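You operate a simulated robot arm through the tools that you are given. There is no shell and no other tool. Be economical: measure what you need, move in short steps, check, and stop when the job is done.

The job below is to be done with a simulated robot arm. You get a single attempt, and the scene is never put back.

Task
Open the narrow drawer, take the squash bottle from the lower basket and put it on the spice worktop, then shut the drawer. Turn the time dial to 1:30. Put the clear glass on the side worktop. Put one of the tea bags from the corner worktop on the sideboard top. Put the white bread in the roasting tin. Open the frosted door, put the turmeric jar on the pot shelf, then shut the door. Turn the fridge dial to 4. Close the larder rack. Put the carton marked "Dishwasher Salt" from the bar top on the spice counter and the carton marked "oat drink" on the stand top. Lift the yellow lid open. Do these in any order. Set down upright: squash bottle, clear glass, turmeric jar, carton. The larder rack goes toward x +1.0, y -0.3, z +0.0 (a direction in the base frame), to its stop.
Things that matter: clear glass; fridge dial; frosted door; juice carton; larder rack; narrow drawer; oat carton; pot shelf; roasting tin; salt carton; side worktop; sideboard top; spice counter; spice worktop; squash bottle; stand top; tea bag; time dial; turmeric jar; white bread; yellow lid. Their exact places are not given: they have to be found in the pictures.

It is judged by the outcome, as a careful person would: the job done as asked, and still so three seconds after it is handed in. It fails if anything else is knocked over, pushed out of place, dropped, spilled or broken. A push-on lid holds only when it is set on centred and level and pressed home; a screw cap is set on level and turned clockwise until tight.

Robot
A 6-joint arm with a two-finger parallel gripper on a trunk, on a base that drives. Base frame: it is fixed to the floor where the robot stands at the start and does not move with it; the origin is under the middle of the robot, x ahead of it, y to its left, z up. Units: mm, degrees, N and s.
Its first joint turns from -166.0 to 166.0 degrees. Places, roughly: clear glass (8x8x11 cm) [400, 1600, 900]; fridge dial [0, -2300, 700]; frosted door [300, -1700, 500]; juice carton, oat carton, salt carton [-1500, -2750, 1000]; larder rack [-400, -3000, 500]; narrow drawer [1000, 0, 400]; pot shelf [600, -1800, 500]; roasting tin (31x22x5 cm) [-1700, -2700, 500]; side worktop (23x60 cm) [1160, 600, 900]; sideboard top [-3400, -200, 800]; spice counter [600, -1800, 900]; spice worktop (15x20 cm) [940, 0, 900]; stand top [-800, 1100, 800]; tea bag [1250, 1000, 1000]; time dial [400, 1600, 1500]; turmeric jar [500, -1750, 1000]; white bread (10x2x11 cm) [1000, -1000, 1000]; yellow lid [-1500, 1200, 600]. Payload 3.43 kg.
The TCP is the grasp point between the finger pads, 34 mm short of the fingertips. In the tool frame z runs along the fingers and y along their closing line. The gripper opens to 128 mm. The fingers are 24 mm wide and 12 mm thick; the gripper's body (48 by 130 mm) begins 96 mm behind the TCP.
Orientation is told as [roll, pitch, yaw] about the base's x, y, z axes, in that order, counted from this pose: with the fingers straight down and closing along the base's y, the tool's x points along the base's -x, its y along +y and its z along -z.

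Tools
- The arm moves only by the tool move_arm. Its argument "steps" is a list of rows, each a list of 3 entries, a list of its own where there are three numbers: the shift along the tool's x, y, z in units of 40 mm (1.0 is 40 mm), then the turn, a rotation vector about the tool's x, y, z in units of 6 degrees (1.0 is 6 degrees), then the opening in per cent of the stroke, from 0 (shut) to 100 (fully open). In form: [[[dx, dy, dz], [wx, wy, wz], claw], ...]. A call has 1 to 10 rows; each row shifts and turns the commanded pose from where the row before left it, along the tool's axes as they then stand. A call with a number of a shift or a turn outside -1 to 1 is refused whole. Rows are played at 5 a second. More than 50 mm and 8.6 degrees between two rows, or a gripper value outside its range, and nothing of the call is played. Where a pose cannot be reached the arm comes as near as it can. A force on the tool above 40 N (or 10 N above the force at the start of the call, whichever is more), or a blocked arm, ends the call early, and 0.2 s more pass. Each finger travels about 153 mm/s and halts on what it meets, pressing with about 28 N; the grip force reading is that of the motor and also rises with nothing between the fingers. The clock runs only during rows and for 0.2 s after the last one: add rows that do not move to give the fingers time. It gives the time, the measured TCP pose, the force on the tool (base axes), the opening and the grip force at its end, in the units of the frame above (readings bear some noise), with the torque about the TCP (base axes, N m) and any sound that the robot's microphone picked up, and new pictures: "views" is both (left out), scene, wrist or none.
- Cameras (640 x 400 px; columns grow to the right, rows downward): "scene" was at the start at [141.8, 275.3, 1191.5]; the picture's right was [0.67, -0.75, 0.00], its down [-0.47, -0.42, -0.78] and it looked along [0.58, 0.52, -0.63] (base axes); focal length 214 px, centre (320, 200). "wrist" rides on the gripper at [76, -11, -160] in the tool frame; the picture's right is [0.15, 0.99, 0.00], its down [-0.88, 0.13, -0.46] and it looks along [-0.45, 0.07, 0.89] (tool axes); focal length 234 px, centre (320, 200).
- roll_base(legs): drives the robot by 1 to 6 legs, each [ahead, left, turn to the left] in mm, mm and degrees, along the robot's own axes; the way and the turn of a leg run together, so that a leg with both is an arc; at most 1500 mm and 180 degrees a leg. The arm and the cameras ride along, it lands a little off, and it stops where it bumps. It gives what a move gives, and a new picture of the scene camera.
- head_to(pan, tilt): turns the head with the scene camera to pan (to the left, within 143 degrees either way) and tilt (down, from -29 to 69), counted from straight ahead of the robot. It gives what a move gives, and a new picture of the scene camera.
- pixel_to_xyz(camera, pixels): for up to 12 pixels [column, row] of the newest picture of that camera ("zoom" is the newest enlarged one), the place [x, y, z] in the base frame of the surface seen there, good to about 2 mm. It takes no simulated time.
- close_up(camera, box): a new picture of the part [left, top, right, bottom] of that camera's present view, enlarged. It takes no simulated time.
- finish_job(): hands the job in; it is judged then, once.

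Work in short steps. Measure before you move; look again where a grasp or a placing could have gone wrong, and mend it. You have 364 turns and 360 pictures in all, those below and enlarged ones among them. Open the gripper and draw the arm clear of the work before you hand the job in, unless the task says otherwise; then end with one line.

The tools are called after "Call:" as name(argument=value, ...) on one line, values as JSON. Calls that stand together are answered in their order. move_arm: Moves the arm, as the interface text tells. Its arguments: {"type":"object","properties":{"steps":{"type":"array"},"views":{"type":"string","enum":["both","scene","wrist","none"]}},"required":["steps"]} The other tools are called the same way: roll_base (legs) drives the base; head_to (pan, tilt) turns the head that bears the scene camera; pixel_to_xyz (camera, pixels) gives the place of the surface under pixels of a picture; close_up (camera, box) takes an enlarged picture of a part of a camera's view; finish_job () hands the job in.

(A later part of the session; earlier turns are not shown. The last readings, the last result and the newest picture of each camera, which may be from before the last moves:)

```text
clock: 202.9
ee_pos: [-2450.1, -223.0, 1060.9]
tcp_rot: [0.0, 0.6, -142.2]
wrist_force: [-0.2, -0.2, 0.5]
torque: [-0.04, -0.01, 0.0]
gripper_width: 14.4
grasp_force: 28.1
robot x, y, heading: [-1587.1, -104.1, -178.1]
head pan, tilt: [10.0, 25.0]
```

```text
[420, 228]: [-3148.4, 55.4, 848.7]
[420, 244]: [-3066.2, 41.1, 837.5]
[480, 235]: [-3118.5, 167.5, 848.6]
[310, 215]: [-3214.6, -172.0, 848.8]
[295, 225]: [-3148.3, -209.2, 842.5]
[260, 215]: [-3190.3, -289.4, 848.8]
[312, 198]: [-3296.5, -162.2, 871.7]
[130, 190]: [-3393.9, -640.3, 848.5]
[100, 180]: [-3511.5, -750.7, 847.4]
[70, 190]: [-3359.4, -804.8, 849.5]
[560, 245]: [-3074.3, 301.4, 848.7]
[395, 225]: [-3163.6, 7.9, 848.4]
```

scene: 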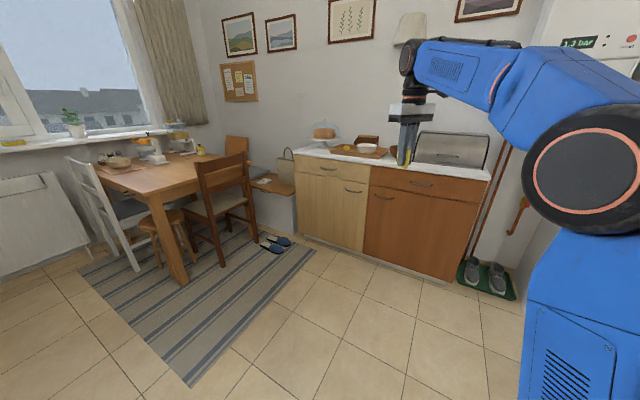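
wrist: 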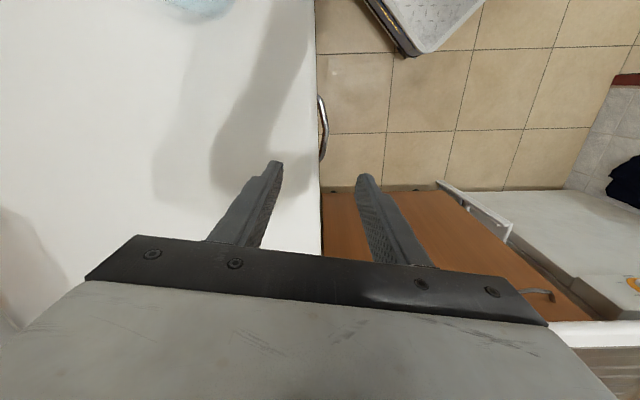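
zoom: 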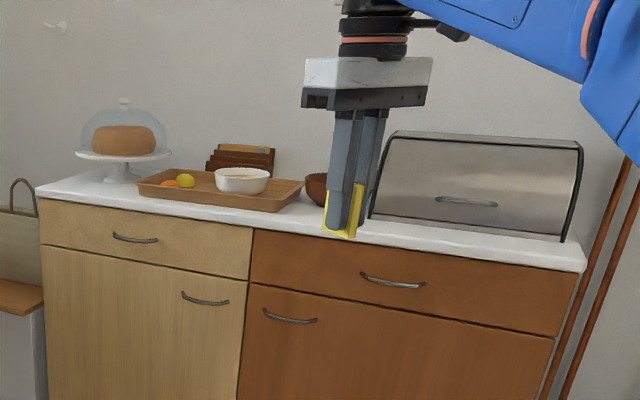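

Top surface z=849; a free spot lies at about (-3180,-150). I drive there.

Call:
roll_base(legs=[[727, -97, 0]])

Call:
close_up(camera="scene", box=[300, 100, 500, 260])

```text
clock: 206.9
ee_pos: [-3186.6, -144.7, 1061.4]
tcp_rot: [0.1, 0.5, -142.6]
wrist_force: [-0.2, 0.6, -0.1]
torque: [0.0, -0.04, 0.01]
gripper_width: 14.3
grasp_force: 28.3
robot x, y, heading: [-2321.1, -30.2, -178.2]
head pan, tilt: [10.0, 25.0]
```

scene: 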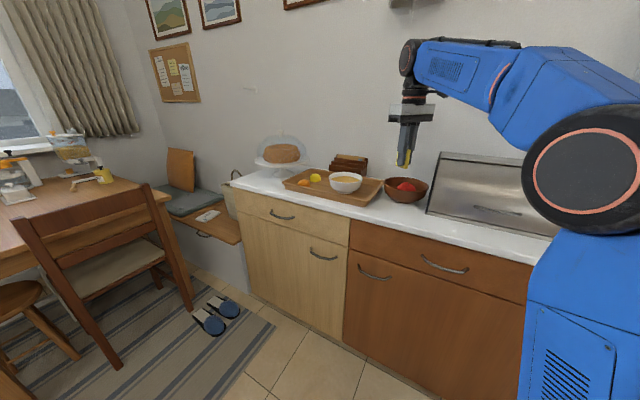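

```text
2.50 times, centred on (400, 180) of scene
```

zoom: 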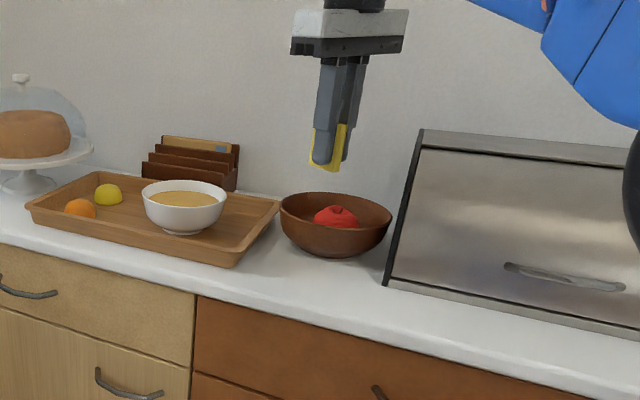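

Call:
pixel_to_xyz(camera="zoom", pixels=[[335, 256], [300, 285], [350, 300], [235, 262], [385, 280], [310, 265], [290, 290], [280, 310], [340, 230], [255, 285]])

```text
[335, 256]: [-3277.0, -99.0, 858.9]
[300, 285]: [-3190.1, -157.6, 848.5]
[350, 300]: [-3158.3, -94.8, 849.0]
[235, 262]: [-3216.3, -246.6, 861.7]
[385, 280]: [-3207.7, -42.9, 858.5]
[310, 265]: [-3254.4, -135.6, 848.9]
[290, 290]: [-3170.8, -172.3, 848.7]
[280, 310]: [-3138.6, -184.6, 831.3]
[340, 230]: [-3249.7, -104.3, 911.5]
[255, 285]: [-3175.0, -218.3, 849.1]
```

The spot under the bag is free. I lower it.

Call:
move_arm(steps=[[[0, 0, 1], [0, 0, 0], 2], [[0, 0, 1], [0, 0, 0], 2], [[0, 0, 1], [0, 0, 0], 2], [[0, 0, 1], [0, 0, 0], 2], [[0, 0, 0.15], [0, 0, 0], 2], [[0, 0, 0], [0, 0, 0], 2]], views="scene")

Call:
close_up(camera="scene", box=[340, 120, 480, 250])

```text
clock: 208.3
ee_pos: [-3184.2, -143.5, 895.6]
tcp_rot: [0.0, 0.6, -142.6]
wrist_force: [-0.3, -0.4, 0.2]
torque: [-0.01, 0.01, 0.01]
gripper_width: 14.4
grasp_force: 27.9
robot x, y, heading: [-2319.9, -30.2, -178.2]
head pan, tilt: [10.0, 25.0]
```

scene: 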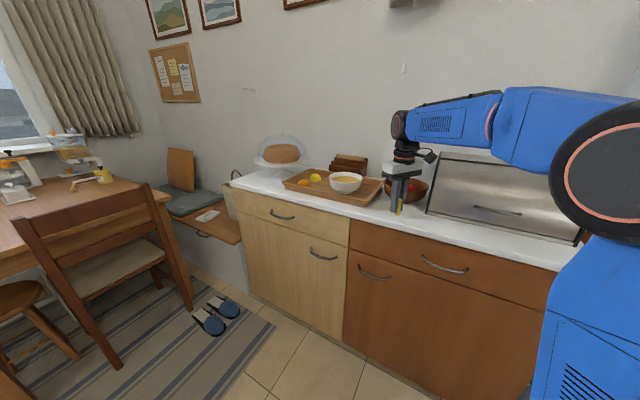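

```text
3.08 times, centred on (410, 185) of scene
```

zoom: 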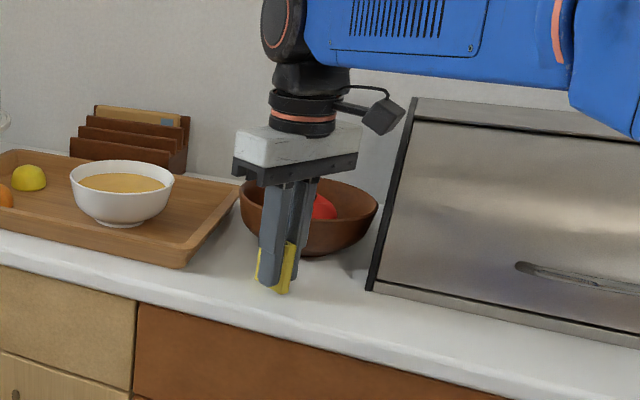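

Call:
move_arm(steps=[[[0, 0, 0.06], [0, 0, 0], 2], [[0, 0, 0.05], [0, 0, 0], 2], [[0, 0, 0], [0, 0, 0], 8], [[0, 0, 0], [0, 0, 0], 14], [[0, 0, 0], [0, 0, 0], 22], [[0, 0, 0], [0, 0, 0], 22], [[0, 0, -0.5], [0, 0, 0], 22], [[0, 0, -1], [0, 0, 0], 22], [[0, 0, -1], [0, 0, 0], 22], [[0, 0, -1], [0, 0, 0], 22]], views="scene")

Call:
close_up(camera="scene", box=[340, 120, 480, 250])

```text
clock: 210.5
ee_pos: [-3185.8, -145.0, 1029.9]
tcp_rot: [0.1, 0.7, -142.5]
wrist_force: [-0.3, -0.1, 1.0]
torque: [-0.02, -0.04, 0.04]
gripper_width: 28.2
grasp_force: 0.1
robot x, y, heading: [-2322.3, -28.7, -178.6]
head pan, tilt: [10.0, 25.0]
```

scene: 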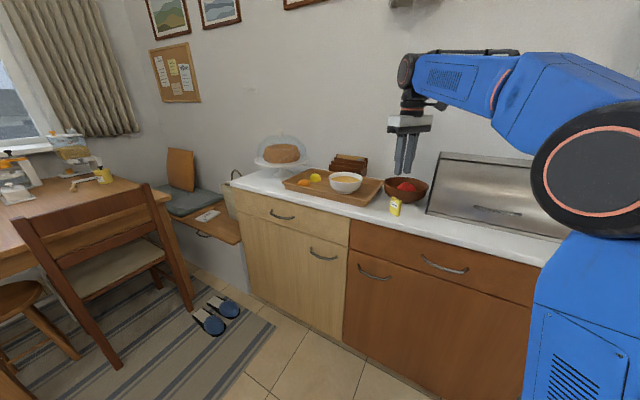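

```text
3.08 times, centred on (410, 185) of scene
```

zoom: 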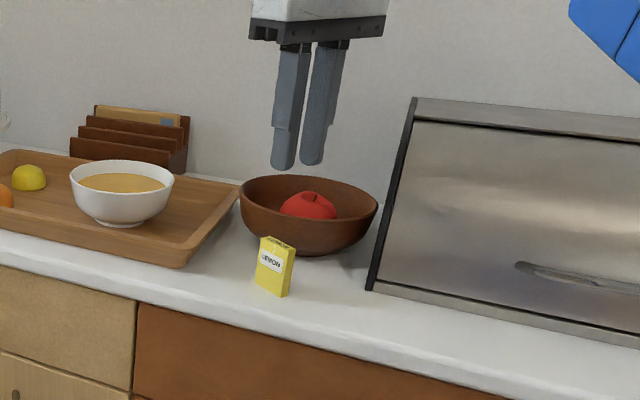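

Tea bag stands on the sideboard. Next the yellow lid: I back away, turn to face the bins.

Call:
roll_base(legs=[[-800, 0, 0], [0, 0, -91.4]])

Call:
head_to(pan=15, tilt=35)

```text
clock: 218.7
ee_pos: [-1613.0, 865.6, 1031.6]
tcp_rot: [0.1, 0.6, 126.6]
wrist_force: [0.4, 0.0, 0.1]
torque: [-0.01, 0.02, -0.05]
gripper_width: 28.1
grasp_force: 0.0
robot x, y, heading: [-1507.2, -0.8, 90.9]
head pan, tilt: [10.0, 25.0]
```

scene: 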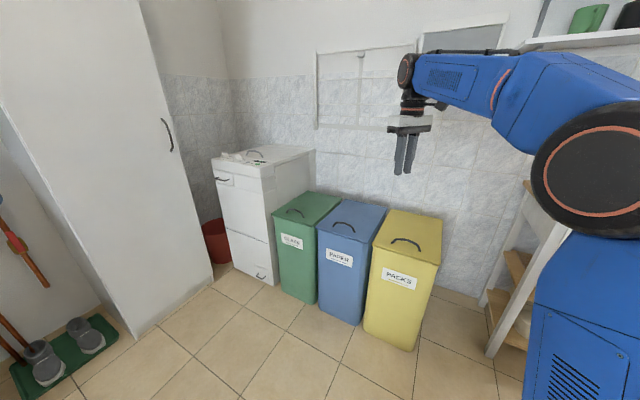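

```text
clock: 219.4
ee_pos: [-1612.7, 865.3, 1032.3]
tcp_rot: [0.0, 0.5, 126.6]
wrist_force: [-0.1, -0.1, -0.5]
torque: [0.01, 0.01, 0.02]
gripper_width: 28.2
grasp_force: 0.1
robot x, y, heading: [-1510.1, -2.6, 90.8]
head pan, tilt: [15.0, 35.0]
```

scene: 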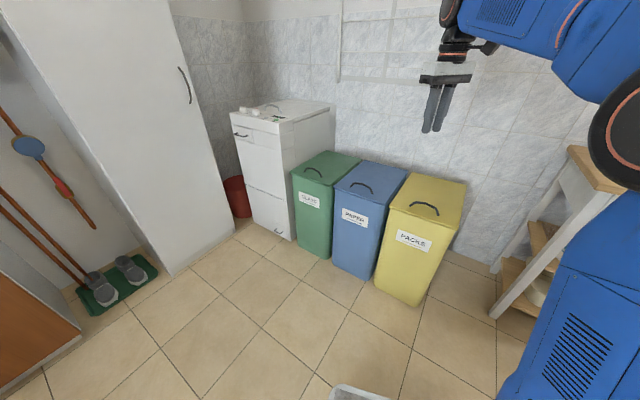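

Call:
close_up(camera="scene", box=[370, 150, 480, 270])

Call:
pixel_to_xyz(camera="zoom", pixels=[[140, 180], [183, 195], [225, 205], [180, 178], [170, 88], [310, 110], [68, 190], [240, 225], [160, 120], [260, 150], [200, 215]])

```text
3.33 times, centred on (425, 210) of scene
```

zoom: 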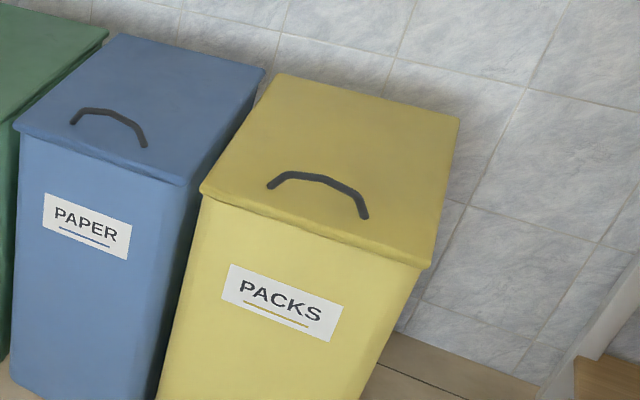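

```text
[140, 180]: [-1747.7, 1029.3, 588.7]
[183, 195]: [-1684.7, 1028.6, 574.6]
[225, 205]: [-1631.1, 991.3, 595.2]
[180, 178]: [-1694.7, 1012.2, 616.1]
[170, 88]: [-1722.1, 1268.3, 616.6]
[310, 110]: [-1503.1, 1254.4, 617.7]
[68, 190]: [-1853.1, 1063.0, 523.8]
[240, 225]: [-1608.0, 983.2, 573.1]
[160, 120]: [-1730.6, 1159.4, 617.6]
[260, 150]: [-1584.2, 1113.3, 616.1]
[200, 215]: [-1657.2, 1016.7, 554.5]
```

Call:
pixel_to_xyz(camera="zoom", pixels=[[208, 190], [422, 258], [277, 80], [452, 122], [272, 184], [290, 175], [320, 179], [345, 190], [364, 214], [315, 200], [300, 235], [450, 200]])

```text
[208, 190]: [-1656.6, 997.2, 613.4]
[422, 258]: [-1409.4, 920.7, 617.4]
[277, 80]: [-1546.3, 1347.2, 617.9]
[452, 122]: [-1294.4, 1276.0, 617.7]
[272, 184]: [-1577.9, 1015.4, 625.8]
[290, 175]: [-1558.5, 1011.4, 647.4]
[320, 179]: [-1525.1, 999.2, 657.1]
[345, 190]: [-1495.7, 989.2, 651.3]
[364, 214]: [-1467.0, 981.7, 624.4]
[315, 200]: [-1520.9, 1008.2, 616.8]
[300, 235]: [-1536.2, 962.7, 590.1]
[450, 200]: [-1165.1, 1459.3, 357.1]
```

Lid: hinge along the back edge (-1546,1347)–(-1294,1276), handle arch centre (-1524,1000,658). I'll stand at an oblique place so that the lifting arc stays in reach; first draw the arm in.

Call:
move_arm(steps=[[[0.74, 0.42, 0], [0, 0, 0], 40], [[0.74, 0.42, 0], [0, 0, 0], 40], [[0.74, 0.42, 0], [0, 0, 0], 40], [[0.74, 0.42, 0], [0, 0, 0], 40], [[0.74, 0.42, 0], [0, 0, 0], 40], [[0, 0, 0], [0, 0, -0.7], 40]], views="none")

Call:
roll_base(legs=[[400, -420, 0], [0, 0, 32]])

```text
clock: 220.8
ee_pos: [-1593.5, 695.8, 1033.5]
tcp_rot: [0.1, 0.6, 130.8]
wrist_force: [-0.6, 0.7, 0.2]
torque: [-0.02, -0.03, -0.01]
gripper_width: 51.2
grasp_force: 0.1
robot x, y, heading: [-1512.8, -3.0, 91.1]
head pan, tilt: [15.0, 35.0]
```

```text
clock: 225.7
ee_pos: [-1543.4, 956.1, 1033.2]
tcp_rot: [0.1, 0.5, 163.3]
wrist_force: [-0.3, 0.0, 0.0]
torque: [-0.03, 0.0, -0.01]
gripper_width: 51.3
grasp_force: 0.1
robot x, y, heading: [-1094.5, 412.9, 123.2]
head pan, tilt: [15.0, 35.0]
```

scene: 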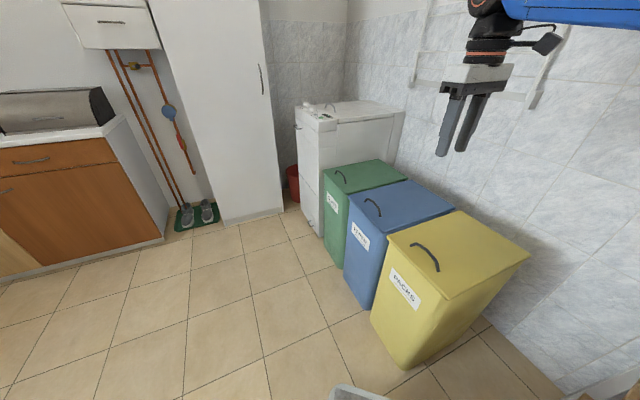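

I re-measure the handle from here.

Call:
close_up(camera="scene", box=[380, 200, 480, 300])

Call:
pixel_to_xyz(camera="zoom", pixels=[[205, 175], [225, 178], [255, 190], [275, 205], [292, 230], [300, 270], [190, 180]])

```text
4.00 times, centred on (430, 250) of scene
```

zoom: 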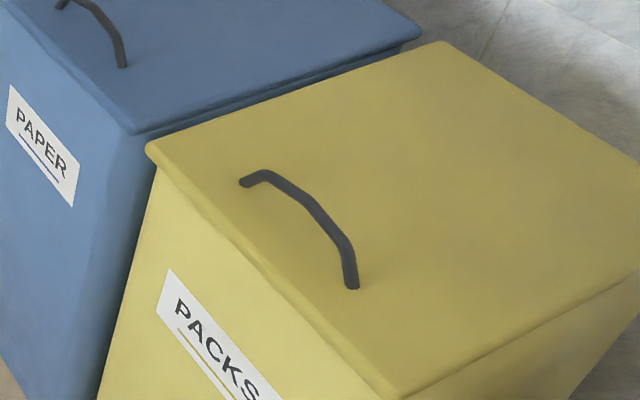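

```text
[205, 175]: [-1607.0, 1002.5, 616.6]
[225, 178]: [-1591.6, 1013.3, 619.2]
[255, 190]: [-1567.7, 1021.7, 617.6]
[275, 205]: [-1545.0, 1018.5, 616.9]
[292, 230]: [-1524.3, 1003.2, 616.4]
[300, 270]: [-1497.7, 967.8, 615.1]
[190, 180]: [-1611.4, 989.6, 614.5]
```

Call:
pixel_to_xyz(camera="zoom", pixels=[[245, 182], [265, 174], [290, 188], [310, 203], [330, 226], [347, 247], [352, 285]])

```text
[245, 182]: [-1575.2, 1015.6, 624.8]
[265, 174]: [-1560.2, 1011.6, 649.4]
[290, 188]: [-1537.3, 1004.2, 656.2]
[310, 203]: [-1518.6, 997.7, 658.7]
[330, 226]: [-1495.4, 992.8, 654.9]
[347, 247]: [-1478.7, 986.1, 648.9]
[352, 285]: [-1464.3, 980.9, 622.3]
```

Bar centre ≈(-1520,1001,654). I move over it and descend to z≈658 with the fingers astride the bar.

Call:
move_arm(steps=[[[0.11, -0.62, 0.5], [0, 0, 0], 40], [[0.11, -0.62, 0.5], [0, 0, 0], 40], [[0, 0, 1], [0, 0, 0], 40], [[0, 0, 1], [0, 0, 0], 40], [[0, 0, 1], [0, 0, 0], 40], [[0, 0, 1], [0, 0, 0], 40], [[0, 0, 1], [0, 0, 0], 40], [[0, 0, 1], [0, 0, 0], 40], [[0, 0, 0], [0, 0, 0], 40]], views="scene")

Call:
close_up(camera="scene", box=[360, 160, 500, 300])

```text
clock: 227.7
ee_pos: [-1518.5, 1000.0, 752.9]
tcp_rot: [0.1, 0.6, 163.4]
wrist_force: [0.5, -0.5, -0.1]
torque: [-0.02, 0.02, 0.01]
gripper_width: 51.1
grasp_force: 0.0
robot x, y, heading: [-1100.2, 410.4, 123.3]
head pan, tilt: [15.0, 35.0]
```

scene: 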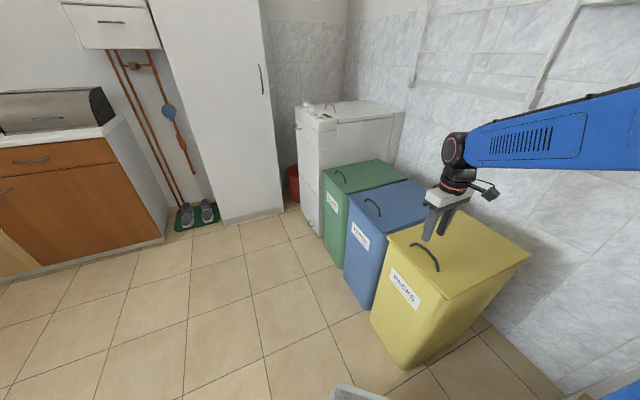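

```text
2.86 times, centred on (430, 230) of scene
```

zoom: 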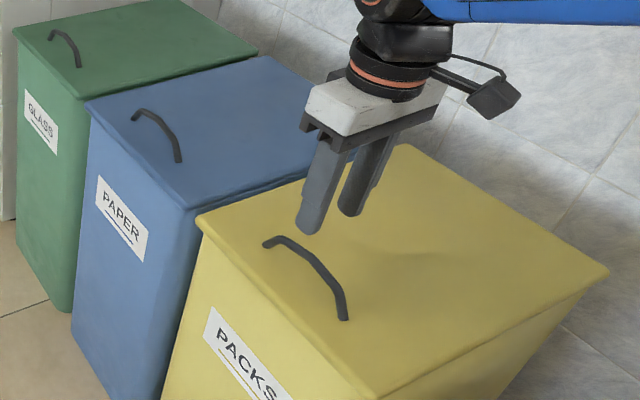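

Call:
move_arm(steps=[[[0, 0, 1], [0, 0, 0], 40], [[0, 0, 1], [0, 0, 0], 40], [[0, 0, 0.32], [0, 0, 0], 40], [[0, 0, 0], [0, 0, 0], 40], [[0, 0, 0], [0, 0, 0], 2], [[0, 0, 0], [0, 0, 0], 2], [[0, 0, 0], [0, 0, 0], 2]], views="scene")

Call:
close_up(camera="scene", box=[360, 160, 500, 300])

```text
clock: 229.3
ee_pos: [-1515.2, 1001.7, 661.7]
tcp_rot: [0.0, 0.6, 163.3]
wrist_force: [10.3, 24.0, -2.9]
torque: [0.2, 0.14, -0.32]
gripper_width: 17.4
grasp_force: 13.6
robot x, y, heading: [-1100.3, 414.2, 123.1]
head pan, tilt: [15.0, 35.0]
```

scene: 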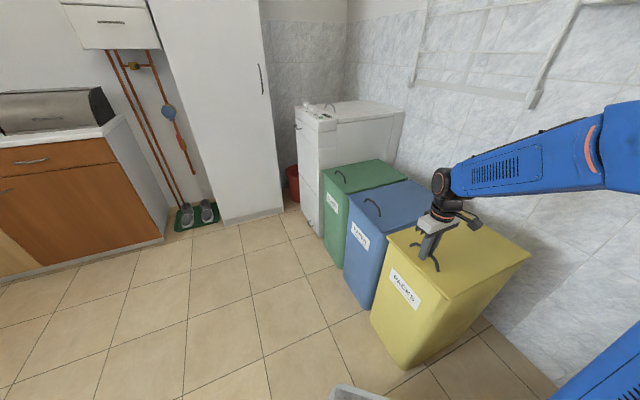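

```text
2.86 times, centred on (430, 230) of scene
```

zoom: 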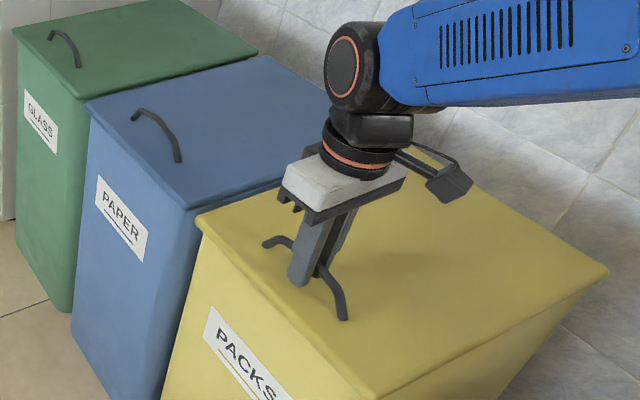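

The bar pushes the tool toward the hinge side; I shift 4 mm that way and keep closing.

Call:
move_arm(steps=[[[0, -0.1, 0], [0, 0, 0], 2], [[0, 0, 0], [0, 0, 0], 2], [[0, 0, 0], [0, 0, 0], 2]], views="none")

```text
clock: 230.1
ee_pos: [-1514.9, 1002.5, 660.9]
tcp_rot: [0.1, 0.6, 163.2]
wrist_force: [7.1, 14.3, -2.9]
torque: [0.05, -0.16, -0.21]
gripper_width: 11.3
grasp_force: 7.2
robot x, y, heading: [-1096.4, 410.9, 122.8]
head pan, tilt: [15.0, 35.0]
```

Call:
move_arm(steps=[[[0, -0.08, 0], [0, 0, 0], 0], [[0, 0, 0], [0, 0, 0], 0], [[0, 0, 0], [0, 0, 0], 0]], views="none")

```text
clock: 231.0
ee_pos: [-1514.9, 1004.5, 661.2]
tcp_rot: [0.3, 0.6, 163.3]
wrist_force: [-0.7, -9.1, 1.7]
torque: [0.1, 0.5, -1.1]
gripper_width: 10.8
grasp_force: 45.4
robot x, y, heading: [-1099.1, 412.0, 123.3]
head pan, tilt: [15.0, 35.0]
stopped in row 3: the force on the tool passed its limit (the readings are from after the stop); the commanded pose is now the measured one
```

The bar is gripped (10.8 mm). I lift along the hinge arc (R≈326 mm), first 30°.

Call:
move_arm(steps=[[[0, -0.155, -0.8375], [0, 0, 0], 0], [[0, -0.24, -0.8175], [0, 0, 0], 0], [[0, -0.325, -0.7875], [0, 0, 0], 0], [[0, -0.405, -0.75], [0, 0, 0], 0], [[0, -0.4825, -0.7025], [0, 0, 0], 0], [[0, 0, 0], [0, 0, 0], 0]], views="scene")

```text
clock: 231.8
ee_pos: [-1508.6, 1024.7, 747.7]
tcp_rot: [0.4, 0.7, 163.2]
wrist_force: [-1.0, -13.1, 4.5]
torque: [0.05, 0.52, -1.09]
gripper_width: 10.8
grasp_force: 44.8
robot x, y, heading: [-1098.4, 413.5, 123.2]
head pan, tilt: [15.0, 35.0]
stopped in row 3: the force on the tool passed its limit (the readings are from after the stop); the commanded pose is now the measured one
```

scene: 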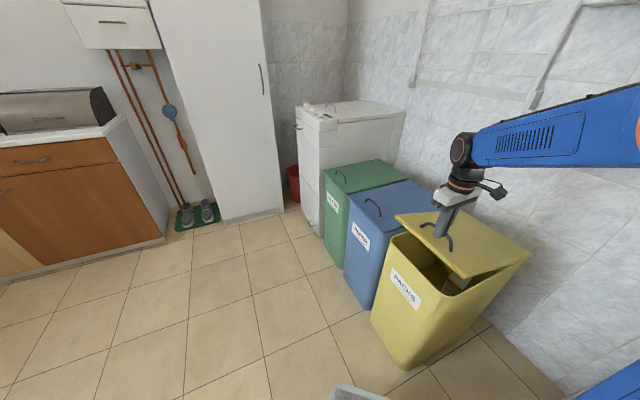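

The lid rises (~16°). I continue with smaller steps along the arc.

Call:
move_arm(steps=[[[0, -0.179, -0.387], [0, 0, 0], 0], [[0, -0.199, -0.377], [0, 0, 0], 0], [[0, -0.219, -0.366], [0, 0, 0], 0], [[0, -0.238, -0.354], [0, 0, 0], 0], [[0, -0.256, -0.341], [0, 0, 0], 0], [[0, -0.273, -0.327], [0, 0, 0], 0], [[0, -0.29, -0.312], [0, 0, 0], 0], [[0, -0.306, -0.297], [0, 0, 0], 0], [[0, -0.321, -0.28], [0, 0, 0], 0], [[0, -0.335, -0.263], [0, 0, 0], 0]], views="scene")

```text
clock: 232.4
ee_pos: [-1504.6, 1037.2, 776.7]
tcp_rot: [0.5, 0.7, 163.3]
wrist_force: [3.7, -13.4, 6.0]
torque: [0.15, 0.68, -1.11]
gripper_width: 10.9
grasp_force: 44.5
robot x, y, heading: [-1097.2, 411.4, 123.2]
head pan, tilt: [15.0, 35.0]
stopped in row 3: the force on the tool passed its limit (the readings are from after the stop); the commanded pose is now the measured one
```

scene: 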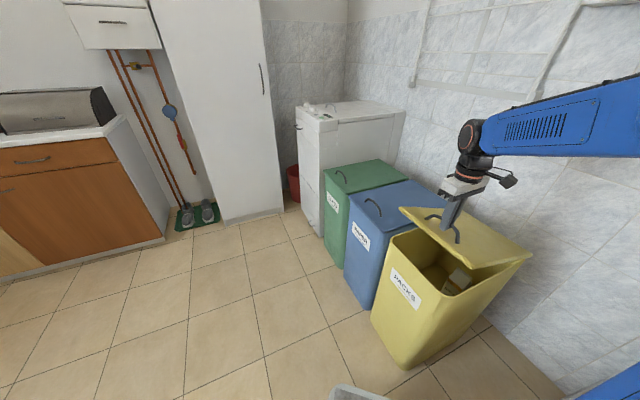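

The lag suggests a slightly flatter arc. I continue with smaller steps at ~2° lower angle.

Call:
move_arm(steps=[[[0, -0.15, -0.32], [0, 0, 0], 0], [[0, -0.17, -0.306], [0, 0, 0], 0], [[0, -0.185, -0.3], [0, 0, 0], 0], [[0, -0.2, -0.29], [0, 0, 0], 0], [[0, -0.21, -0.283], [0, 0, 0], 0], [[0, -0.22, -0.275], [0, 0, 0], 0], [[0, -0.235, -0.265], [0, 0, 0], 0], [[0, -0.245, -0.255], [0, 0, 0], 0], [[0, -0.257, -0.243], [0, 0, 0], 0], [[0, -0.267, -0.232], [0, 0, 0], 0]], views="scene")

```text
clock: 234.6
ee_pos: [-1481.8, 1120.9, 888.9]
tcp_rot: [0.4, 0.7, 163.4]
wrist_force: [19.3, -17.0, 10.0]
torque: [-0.11, -0.09, -1.06]
gripper_width: 11.0
grasp_force: 45.0
robot x, y, heading: [-1096.3, 412.1, 123.3]
head pan, tilt: [15.0, 35.0]
```

scene: 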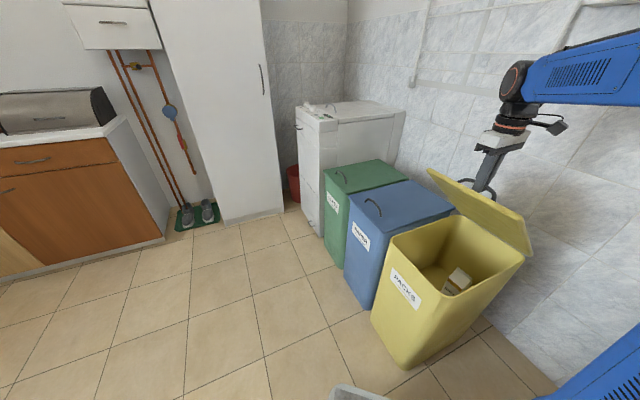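

Up to ~42°. The refit gives R≈357 mm, hinge 354 mm away; I continue with a small sideways correction.

Call:
move_arm(steps=[[[0.05, -0.361, -0.296], [0, 0, 0], 0], [[0.05, -0.376, -0.276], [0, 0, 0], 0], [[0.01, -0.39, -0.256], [0, 0, 0], 0], [[0.01, -0.403, -0.236], [0, 0, 0], 0], [[0.01, -0.415, -0.214], [0, 0, 0], 0], [[0.01, -0.426, -0.192], [0, 0, 0], 0], [[0.01, -0.435, -0.17], [0, 0, 0], 0], [[0.01, -0.443, -0.147], [0, 0, 0], 0]], views="scene")

```text
clock: 235.5
ee_pos: [-1468.4, 1161.1, 920.3]
tcp_rot: [0.3, 0.4, 163.4]
wrist_force: [1.5, -6.5, 10.8]
torque: [0.05, 0.11, -1.09]
gripper_width: 11.0
grasp_force: 45.0
robot x, y, heading: [-1098.9, 413.9, 123.5]
head pan, tilt: [15.0, 35.0]
stopped in row 4: the force on the tool passed its limit (the readings are from after the stop); the commanded pose is now the measured one
```

scene: 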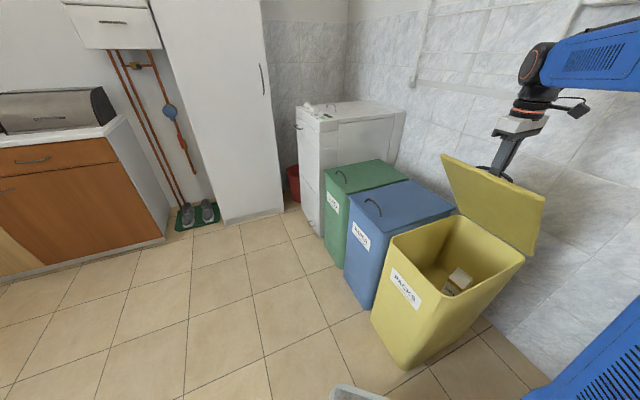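

Call:
move_arm(steps=[[[0, -0.4, -0.24], [0, 0, 0], 0], [[0, -0.412, -0.219], [0, 0, 0], 0], [[0.01, -0.423, -0.197], [0, 0, 0], 0], [[0.01, -0.433, -0.175], [0, 0, 0], 0], [[0.01, -0.442, -0.152], [0, 0, 0], 0], [[0.01, -0.449, -0.129], [0, 0, 0], 0], [[0.01, -0.455, -0.105], [0, 0, 0], 0], [[0.01, -0.46, -0.081], [0, 0, 0], 0]], views="scene")

```text
clock: 237.3
ee_pos: [-1425.8, 1294.8, 970.9]
tcp_rot: [0.3, 0.5, 163.6]
wrist_force: [14.1, -6.7, 12.0]
torque: [-0.05, -0.13, -1.07]
gripper_width: 10.9
grasp_force: 44.5
robot x, y, heading: [-1098.2, 414.8, 123.4]
head pan, tilt: [15.0, 35.0]
```

scene: 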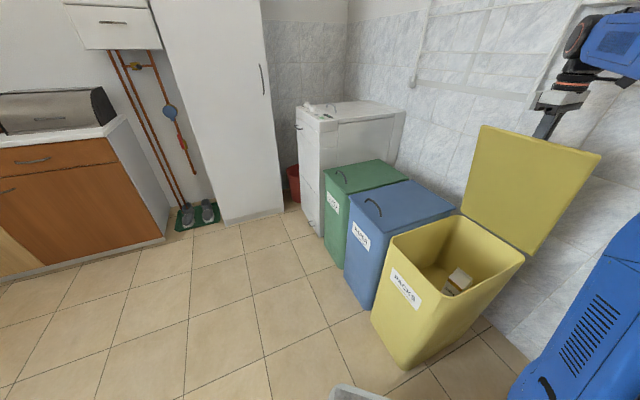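

Lid at ~75°. Continue to and past vertical.

Call:
move_arm(steps=[[[0.05, -0.464, -0.055], [0, 0, 0], 0], [[0.02, -0.466, -0.03], [0, 0, 0], 0], [[0, -0.467, -0.006], [0, 0, 0], 0], [[0, -0.467, 0.019], [0, 0, 0], 0], [[0, -0.465, 0.043], [0, 0, 0], 0], [[0, -0.462, 0.067], [0, 0, 0], 0], [[0, -0.458, 0.092], [0, 0, 0], 0]], views="scene")

```text
clock: 238.9
ee_pos: [-1385.1, 1419.5, 964.4]
tcp_rot: [0.5, 0.7, 163.4]
wrist_force: [16.2, -1.2, 15.7]
torque: [0.05, 0.01, -1.09]
gripper_width: 10.7
grasp_force: 43.8
robot x, y, heading: [-1099.1, 408.0, 123.4]
head pan, tilt: [15.0, 35.0]
```

scene: 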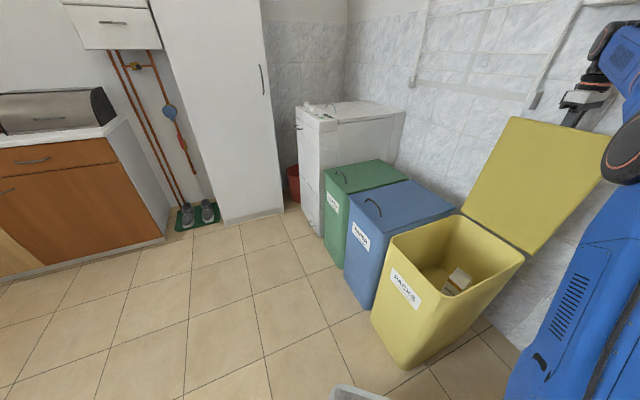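

Call:
move_arm(steps=[[[0, -0.453, 0.115], [0, 0, 0], 0], [[0, -0.447, 0.138], [0, 0, 0], 0], [[0, -0.44, 0.16], [0, 0, 0], 0]], views="none")

```text
clock: 239.2
ee_pos: [-1384.2, 1425.2, 963.6]
tcp_rot: [0.8, 0.7, 163.4]
wrist_force: [2.8, -12.7, 7.5]
torque: [-0.26, -0.68, -1.07]
gripper_width: 11.0
grasp_force: 45.0
robot x, y, heading: [-1099.0, 413.4, 123.4]
head pan, tilt: [15.0, 35.0]
stopped in row 1: the force on the tool passed its limit (the readings are from after the stop); the commanded pose is now the measured one
```

At its stop (~97°). Release gently and lift the fingers straight up off the bar.

Call:
move_arm(steps=[[[0, 0, 0], [0, 0, 0], 12], [[0, 0, 0], [0, 0, 0], 18], [[0, 0, 0], [0, 0, 0], 18], [[0, 0, -0.5], [0, 0, 0], 18], [[0, 0, -1], [0, 0, 0], 18], [[0, 0, -1], [0, 0, 0], 18], [[0, 0, -1], [0, 0, 0], 18], [[0, 0, -1], [0, 0, 0], 18]], views="scene")

```text
clock: 241.2
ee_pos: [-1377.9, 1399.0, 1017.8]
tcp_rot: [5.5, 3.6, 163.7]
wrist_force: [-0.9, -0.8, 0.2]
torque: [-0.01, 0.0, 0.0]
gripper_width: 22.9
grasp_force: 0.1
out of reach, approached as far as the arm can: row 6, 7, 8
robot x, y, heading: [-1102.1, 408.3, 123.4]
head pan, tilt: [15.0, 35.0]
stopped in row 8: the arm was blocked; the commanded pose is now the measured one
```

scene: 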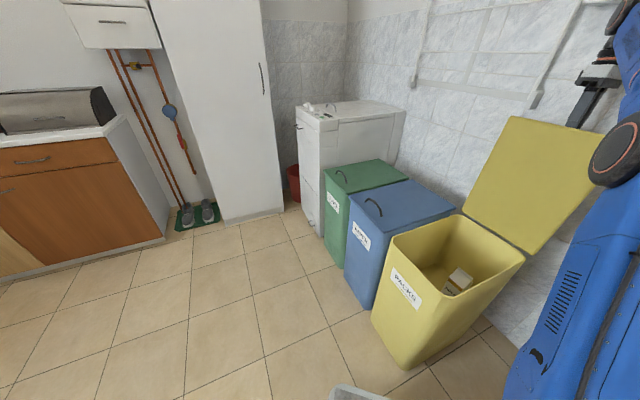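

Call:
close_up(camera="scene", box=[480, 0, 640, 260])

Call:
head_to(pan=-15, tilt=15)

```text
1.54 times, centred on (560, 130) of scene
```

zoom: 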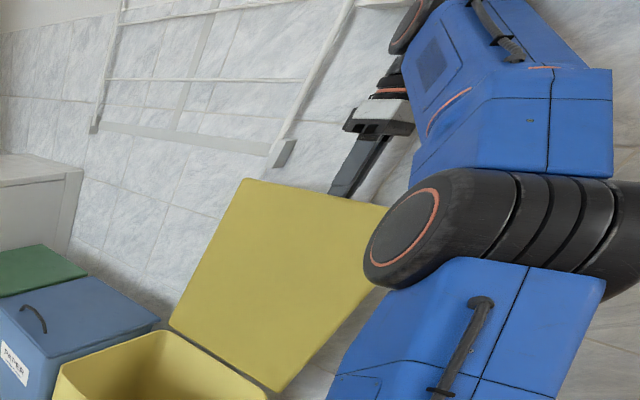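

```text
clock: 242.2
ee_pos: [-1377.5, 1400.4, 1018.2]
tcp_rot: [5.6, 3.5, 163.6]
wrist_force: [0.1, -0.2, 1.1]
torque: [0.0, -0.01, 0.0]
gripper_width: 23.0
grasp_force: 0.1
robot x, y, heading: [-1102.7, 411.7, 123.3]
head pan, tilt: [-15.0, 15.0]
```

scene: 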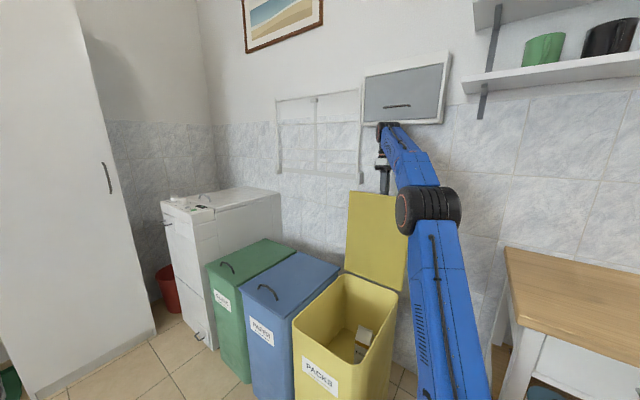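

The fingers are above the bar but the wrist met the wall panel. I slide sideways (+x, to the right) out from behind the lid.

Call:
move_arm(steps=[[[0.8, 0, 0], [0, 0, 0], 18], [[0.8, 0, 0], [0, 0, 0], 18], [[0.8, 0, 0], [0, 0, 0], 18], [[0.8, 0, 0], [0, 0, 0], 18], [[0.8, 0, 0], [0, 0, 0], 18], [[0.8, 0, 0], [0, 0, 0], 18]], views="scene")

```text
clock: 243.8
ee_pos: [-1263.0, 1349.3, 1033.2]
tcp_rot: [5.2, 3.6, 166.7]
wrist_force: [0.3, -0.3, 0.3]
torque: [-0.04, 0.0, 0.0]
gripper_width: 23.4
grasp_force: 0.1
robot x, y, heading: [-1117.1, 426.9, 125.3]
head pan, tilt: [-15.0, 15.0]
stopped in row 6: the arm was blocked; the commanded pose is now the measured one
```

scene: 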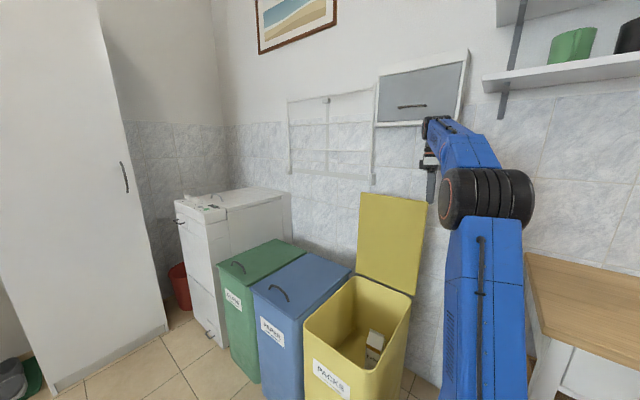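

Call:
close_up(camera="scene", box=[340, 90, 560, 300])

Call:
pixel_to_xyz(camera="zoom", pixels=[[75, 205], [235, 222], [180, 218], [280, 190], [272, 215], [330, 210], [460, 220], [540, 350], [240, 150], [160, 350]])

```text
1.90 times, centred on (450, 195) of scene
```

zoom: 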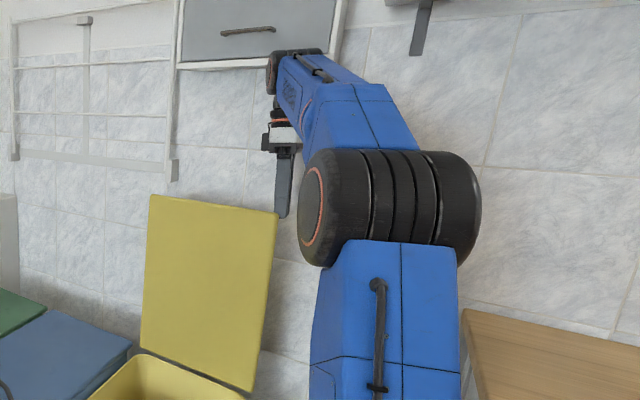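

```text
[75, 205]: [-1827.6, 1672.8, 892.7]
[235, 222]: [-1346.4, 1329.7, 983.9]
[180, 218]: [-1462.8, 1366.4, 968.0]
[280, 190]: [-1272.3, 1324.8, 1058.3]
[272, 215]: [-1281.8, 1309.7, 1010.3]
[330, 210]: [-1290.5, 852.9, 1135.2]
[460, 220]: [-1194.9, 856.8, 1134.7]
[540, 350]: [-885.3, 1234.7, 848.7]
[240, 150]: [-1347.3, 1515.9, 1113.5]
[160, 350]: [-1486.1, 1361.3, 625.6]
```

The finger is at the lid's right edge; I move the base so the tool slides 110 mm further along the lid's width, then back off.

Call:
roll_base(legs=[[-90, -71, 0], [-250, 0, 0]])

```text
clock: 246.4
ee_pos: [-997.7, 1116.8, 1033.5]
tcp_rot: [5.3, 3.4, 166.4]
wrist_force: [0.3, -0.7, 0.0]
torque: [0.01, 0.03, -0.01]
gripper_width: 23.0
grasp_force: 0.1
robot x, y, heading: [-865.5, 188.5, 125.4]
head pan, tilt: [-15.0, 15.0]
```

scene: 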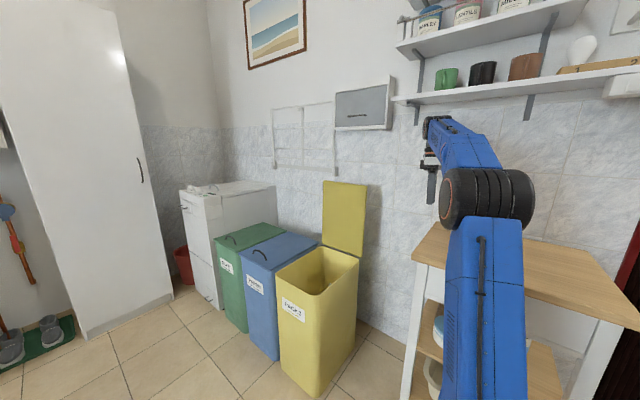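

The lid stays open. Now I turn toward the toaster region at (1000,-1000).

Call:
roll_base(legs=[[-200, 0, 0], [0, 0, -145], [550, -300, 0]])

Call:
head_to(pan=-5, tilt=25)

```text
clock: 257.2
ee_pos: [272.1, -1170.6, 1032.8]
tcp_rot: [5.3, 3.5, 18.7]
wrist_force: [-0.2, 0.1, 0.4]
torque: [0.0, -0.01, 0.02]
gripper_width: 23.1
grasp_force: 0.0
robot x, y, heading: [-339.0, -458.6, -22.2]
head pan, tilt: [-15.0, 15.0]
```

scene: 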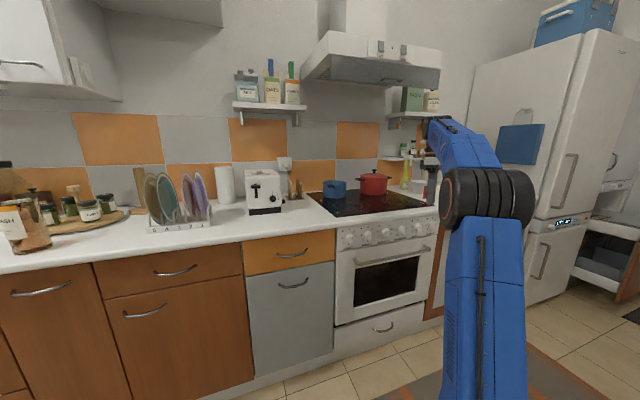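

```text
clock: 257.9
ee_pos: [273.0, -1170.6, 1032.8]
tcp_rot: [5.3, 3.5, 18.7]
wrist_force: [-0.2, 0.1, -0.2]
torque: [0.01, 0.0, 0.01]
gripper_width: 22.9
grasp_force: 0.1
robot x, y, heading: [-337.6, -459.8, -22.3]
head pan, tilt: [-5.0, 25.0]
```

scene: 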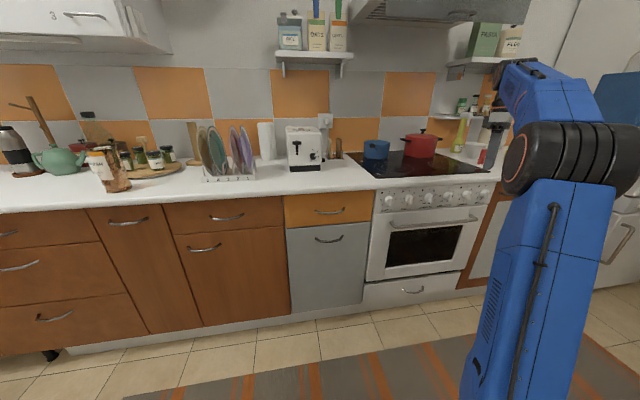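

Call:
close_up(camera="scene", box=[190, 100, 380, 210])

Call:
pixel_to_xyz(camera="scene", pixels=[[303, 128], [303, 133], [290, 129], [318, 129], [303, 165], [292, 165], [318, 165], [308, 148], [267, 150], [240, 160]])

```text
3.37 times, centred on (285, 155) of scene
```

zoom: 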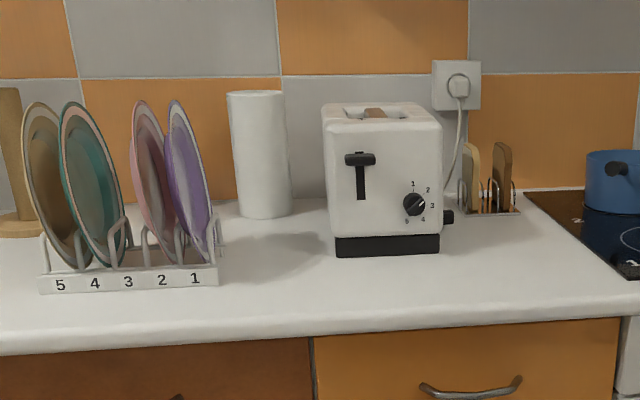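

```text
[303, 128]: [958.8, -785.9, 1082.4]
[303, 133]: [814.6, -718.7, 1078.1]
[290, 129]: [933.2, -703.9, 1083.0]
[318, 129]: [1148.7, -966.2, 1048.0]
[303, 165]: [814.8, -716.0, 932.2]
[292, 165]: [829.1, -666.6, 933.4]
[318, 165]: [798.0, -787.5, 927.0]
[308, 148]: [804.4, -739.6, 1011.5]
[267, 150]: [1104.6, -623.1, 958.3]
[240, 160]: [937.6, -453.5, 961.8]
```

Two slices stand in a rack at (335,150). I zoom there and measure.

Call:
close_up(camera="scene", box=[315, 130, 363, 170])

Call:
pixel_to_xyz(camera="zoom", pixels=[[195, 120], [205, 200], [330, 120], [345, 200], [260, 285], [200, 280], [340, 280], [215, 110], [360, 120], [140, 290], [410, 290], [395, 150]])

```text
10.00 times, centred on (339, 150) of scene
```

zoom: 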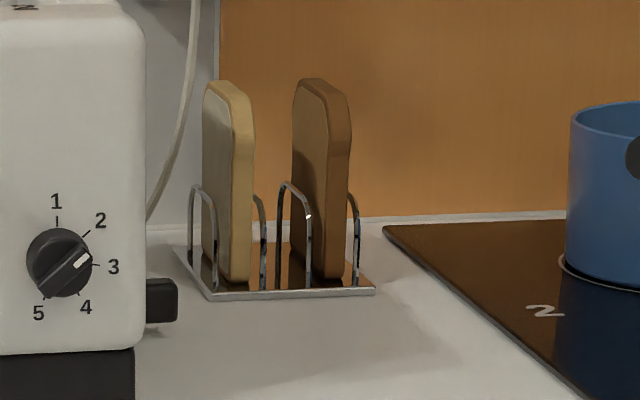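

```text
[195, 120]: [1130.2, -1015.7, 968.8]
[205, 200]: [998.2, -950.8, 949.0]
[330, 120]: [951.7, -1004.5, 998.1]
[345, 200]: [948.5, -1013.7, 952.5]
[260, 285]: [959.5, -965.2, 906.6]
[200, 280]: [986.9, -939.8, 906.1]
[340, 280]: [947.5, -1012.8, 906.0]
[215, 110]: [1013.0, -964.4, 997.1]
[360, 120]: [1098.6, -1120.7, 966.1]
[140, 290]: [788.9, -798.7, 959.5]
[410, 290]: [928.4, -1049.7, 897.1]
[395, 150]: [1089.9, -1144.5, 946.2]
```

Call:
pixel_to_xyz(camera="zoom", pixels=[[243, 160], [240, 240], [234, 160], [251, 160], [210, 95], [228, 88], [245, 105], [212, 130], [225, 220], [300, 180], [315, 90], [335, 90]])

```text
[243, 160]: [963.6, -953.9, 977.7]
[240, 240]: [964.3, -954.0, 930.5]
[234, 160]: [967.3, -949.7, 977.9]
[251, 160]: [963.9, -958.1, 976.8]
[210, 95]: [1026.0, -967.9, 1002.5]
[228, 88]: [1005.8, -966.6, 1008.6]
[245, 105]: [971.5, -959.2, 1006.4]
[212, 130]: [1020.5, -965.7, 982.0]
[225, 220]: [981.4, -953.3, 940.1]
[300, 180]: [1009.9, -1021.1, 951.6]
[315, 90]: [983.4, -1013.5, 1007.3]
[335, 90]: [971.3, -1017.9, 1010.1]
```

The white bread is the left slice, centre ≈(1012,-969), top z 1010. Before choosing the grasp I look at the tin, the cartons and the fridge side.

Call:
roll_base(legs=[[-500, -300, 0], [0, 0, -80]])

Call:
head_to(pan=10, tilt=20)

```text
clock: 264.7
ee_pos: [-1512.3, -1261.2, 1033.0]
tcp_rot: [5.2, 3.4, -61.6]
wrist_force: [0.0, 0.1, 0.6]
torque: [0.03, 0.02, 0.01]
gripper_width: 23.1
grasp_force: 0.1
robot x, y, heading: [-916.9, -537.7, -102.7]
head pan, tilt: [-5.0, 25.0]
```

scene: 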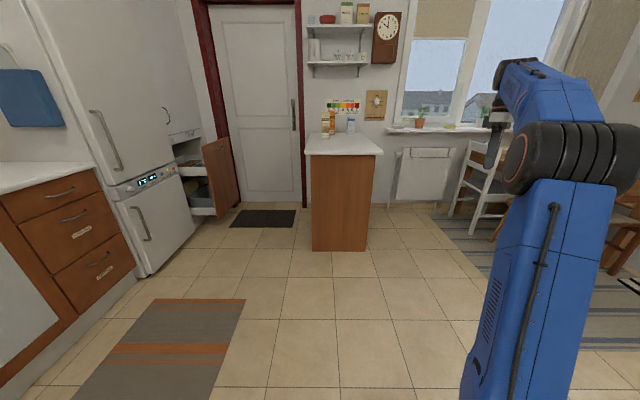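

```text
clock: 265.4
ee_pos: [-1513.3, -1262.1, 1032.1]
tcp_rot: [5.3, 3.5, -61.5]
wrist_force: [-0.2, -0.5, -0.7]
torque: [0.04, -0.04, 0.0]
gripper_width: 23.2
grasp_force: 0.1
robot x, y, heading: [-915.1, -538.9, -102.9]
head pan, tilt: [10.0, 20.0]
```

scene: 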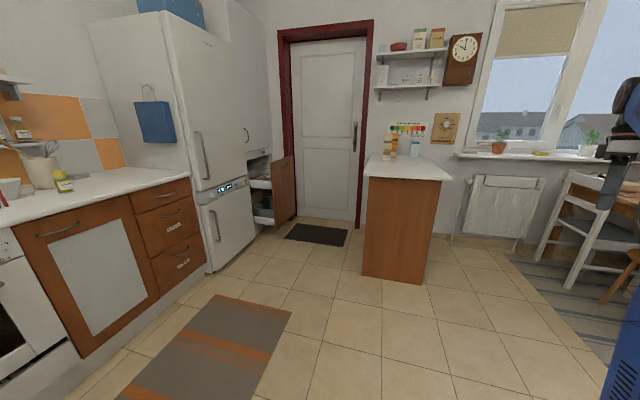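

Call:
close_up(camera="scene", box=[350, 110, 470, 200])

Call:
close_up(camera="scene", box=[180, 130, 310, 260])

Call:
pixel_to_xyz(camera="scene", pixels=[[365, 165], [450, 178], [372, 162], [420, 165], [392, 140], [410, 140], [440, 160], [385, 155], [270, 165], [285, 185], [232, 188], [262, 222]])

```text
4.44 times, centred on (410, 155) of scene
```

zoom: 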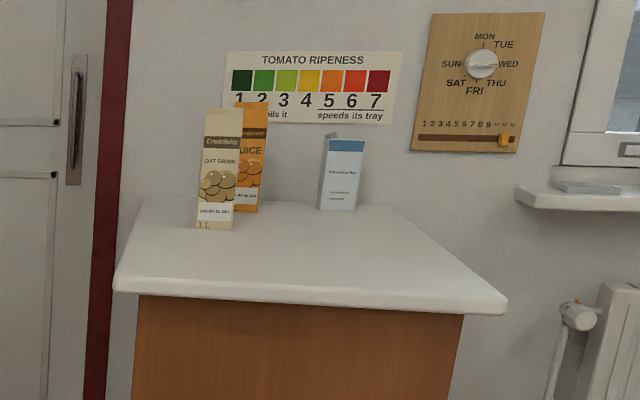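

```text
3.08 times, centred on (245, 195) of scene
```

zoom: 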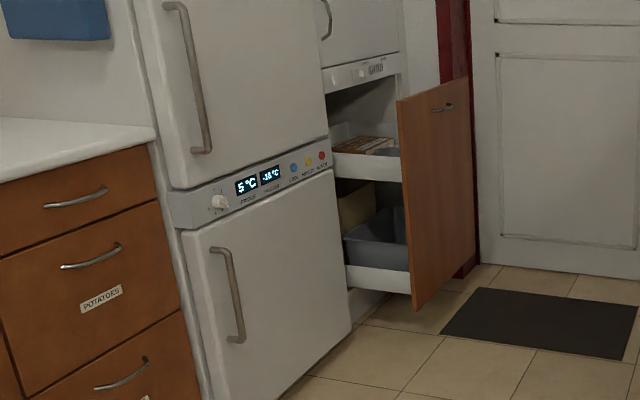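

```text
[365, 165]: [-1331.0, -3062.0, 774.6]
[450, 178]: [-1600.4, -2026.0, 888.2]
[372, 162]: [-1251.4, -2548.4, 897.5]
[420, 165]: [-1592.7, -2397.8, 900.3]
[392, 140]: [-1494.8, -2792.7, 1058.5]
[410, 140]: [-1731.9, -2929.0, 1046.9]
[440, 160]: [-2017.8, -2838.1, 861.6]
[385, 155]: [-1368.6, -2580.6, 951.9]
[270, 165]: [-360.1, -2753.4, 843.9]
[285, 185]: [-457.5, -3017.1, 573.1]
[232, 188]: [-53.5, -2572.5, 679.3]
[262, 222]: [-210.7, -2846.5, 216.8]
```

Call:
pixel_to_xyz(camera="scene", pixels=[[276, 168], [281, 226], [296, 160], [298, 215], [290, 180], [285, 215], [290, 168], [216, 195], [227, 187], [240, 190]])

```text
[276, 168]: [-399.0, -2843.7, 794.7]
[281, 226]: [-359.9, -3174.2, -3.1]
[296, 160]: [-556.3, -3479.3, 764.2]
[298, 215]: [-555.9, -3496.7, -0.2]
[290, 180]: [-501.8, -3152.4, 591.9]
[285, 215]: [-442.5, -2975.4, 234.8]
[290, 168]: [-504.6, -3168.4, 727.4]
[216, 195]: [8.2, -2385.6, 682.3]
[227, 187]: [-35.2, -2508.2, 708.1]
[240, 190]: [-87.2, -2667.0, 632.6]
```

The larder panel runs from (-399,-2844) to about (-530,-3240), its top at z≈800. I level the tool, draw it in and lower it, to push the panel with the fingers from the west side.

Call:
move_arm(steps=[[[0, 0, 0], [0.88, -0.58, 0], 0], [[0.2, 0.5, 0.94], [0, 0, 0], 0], [[0.2, 0.5, 0.94], [0, 0, 0], 0], [[0.2, 0.5, 0.94], [0, 0, 0], 0], [[0.2, 0.5, 0.94], [0, 0, 0], 0], [[0.2, 0.5, 0.94], [0, 0, 0], 0], [[0.2, 0.5, 0.94], [0, 0, 0], 0], [[0.2, 0.5, 0.94], [0, 0, 0], 0], [[0, 0, 0], [0, 0, 0], 0]], views="none")

```text
clock: 267.4
ee_pos: [-1413.0, -1149.0, 769.7]
tcp_rot: [0.0, -0.1, -61.7]
wrist_force: [-0.6, 1.2, 0.4]
torque: [0.05, 0.04, 0.02]
gripper_width: 0.0
grasp_force: 27.6
robot x, y, heading: [-910.4, -541.3, -102.5]
head pan, tilt: [10.0, 20.0]
```

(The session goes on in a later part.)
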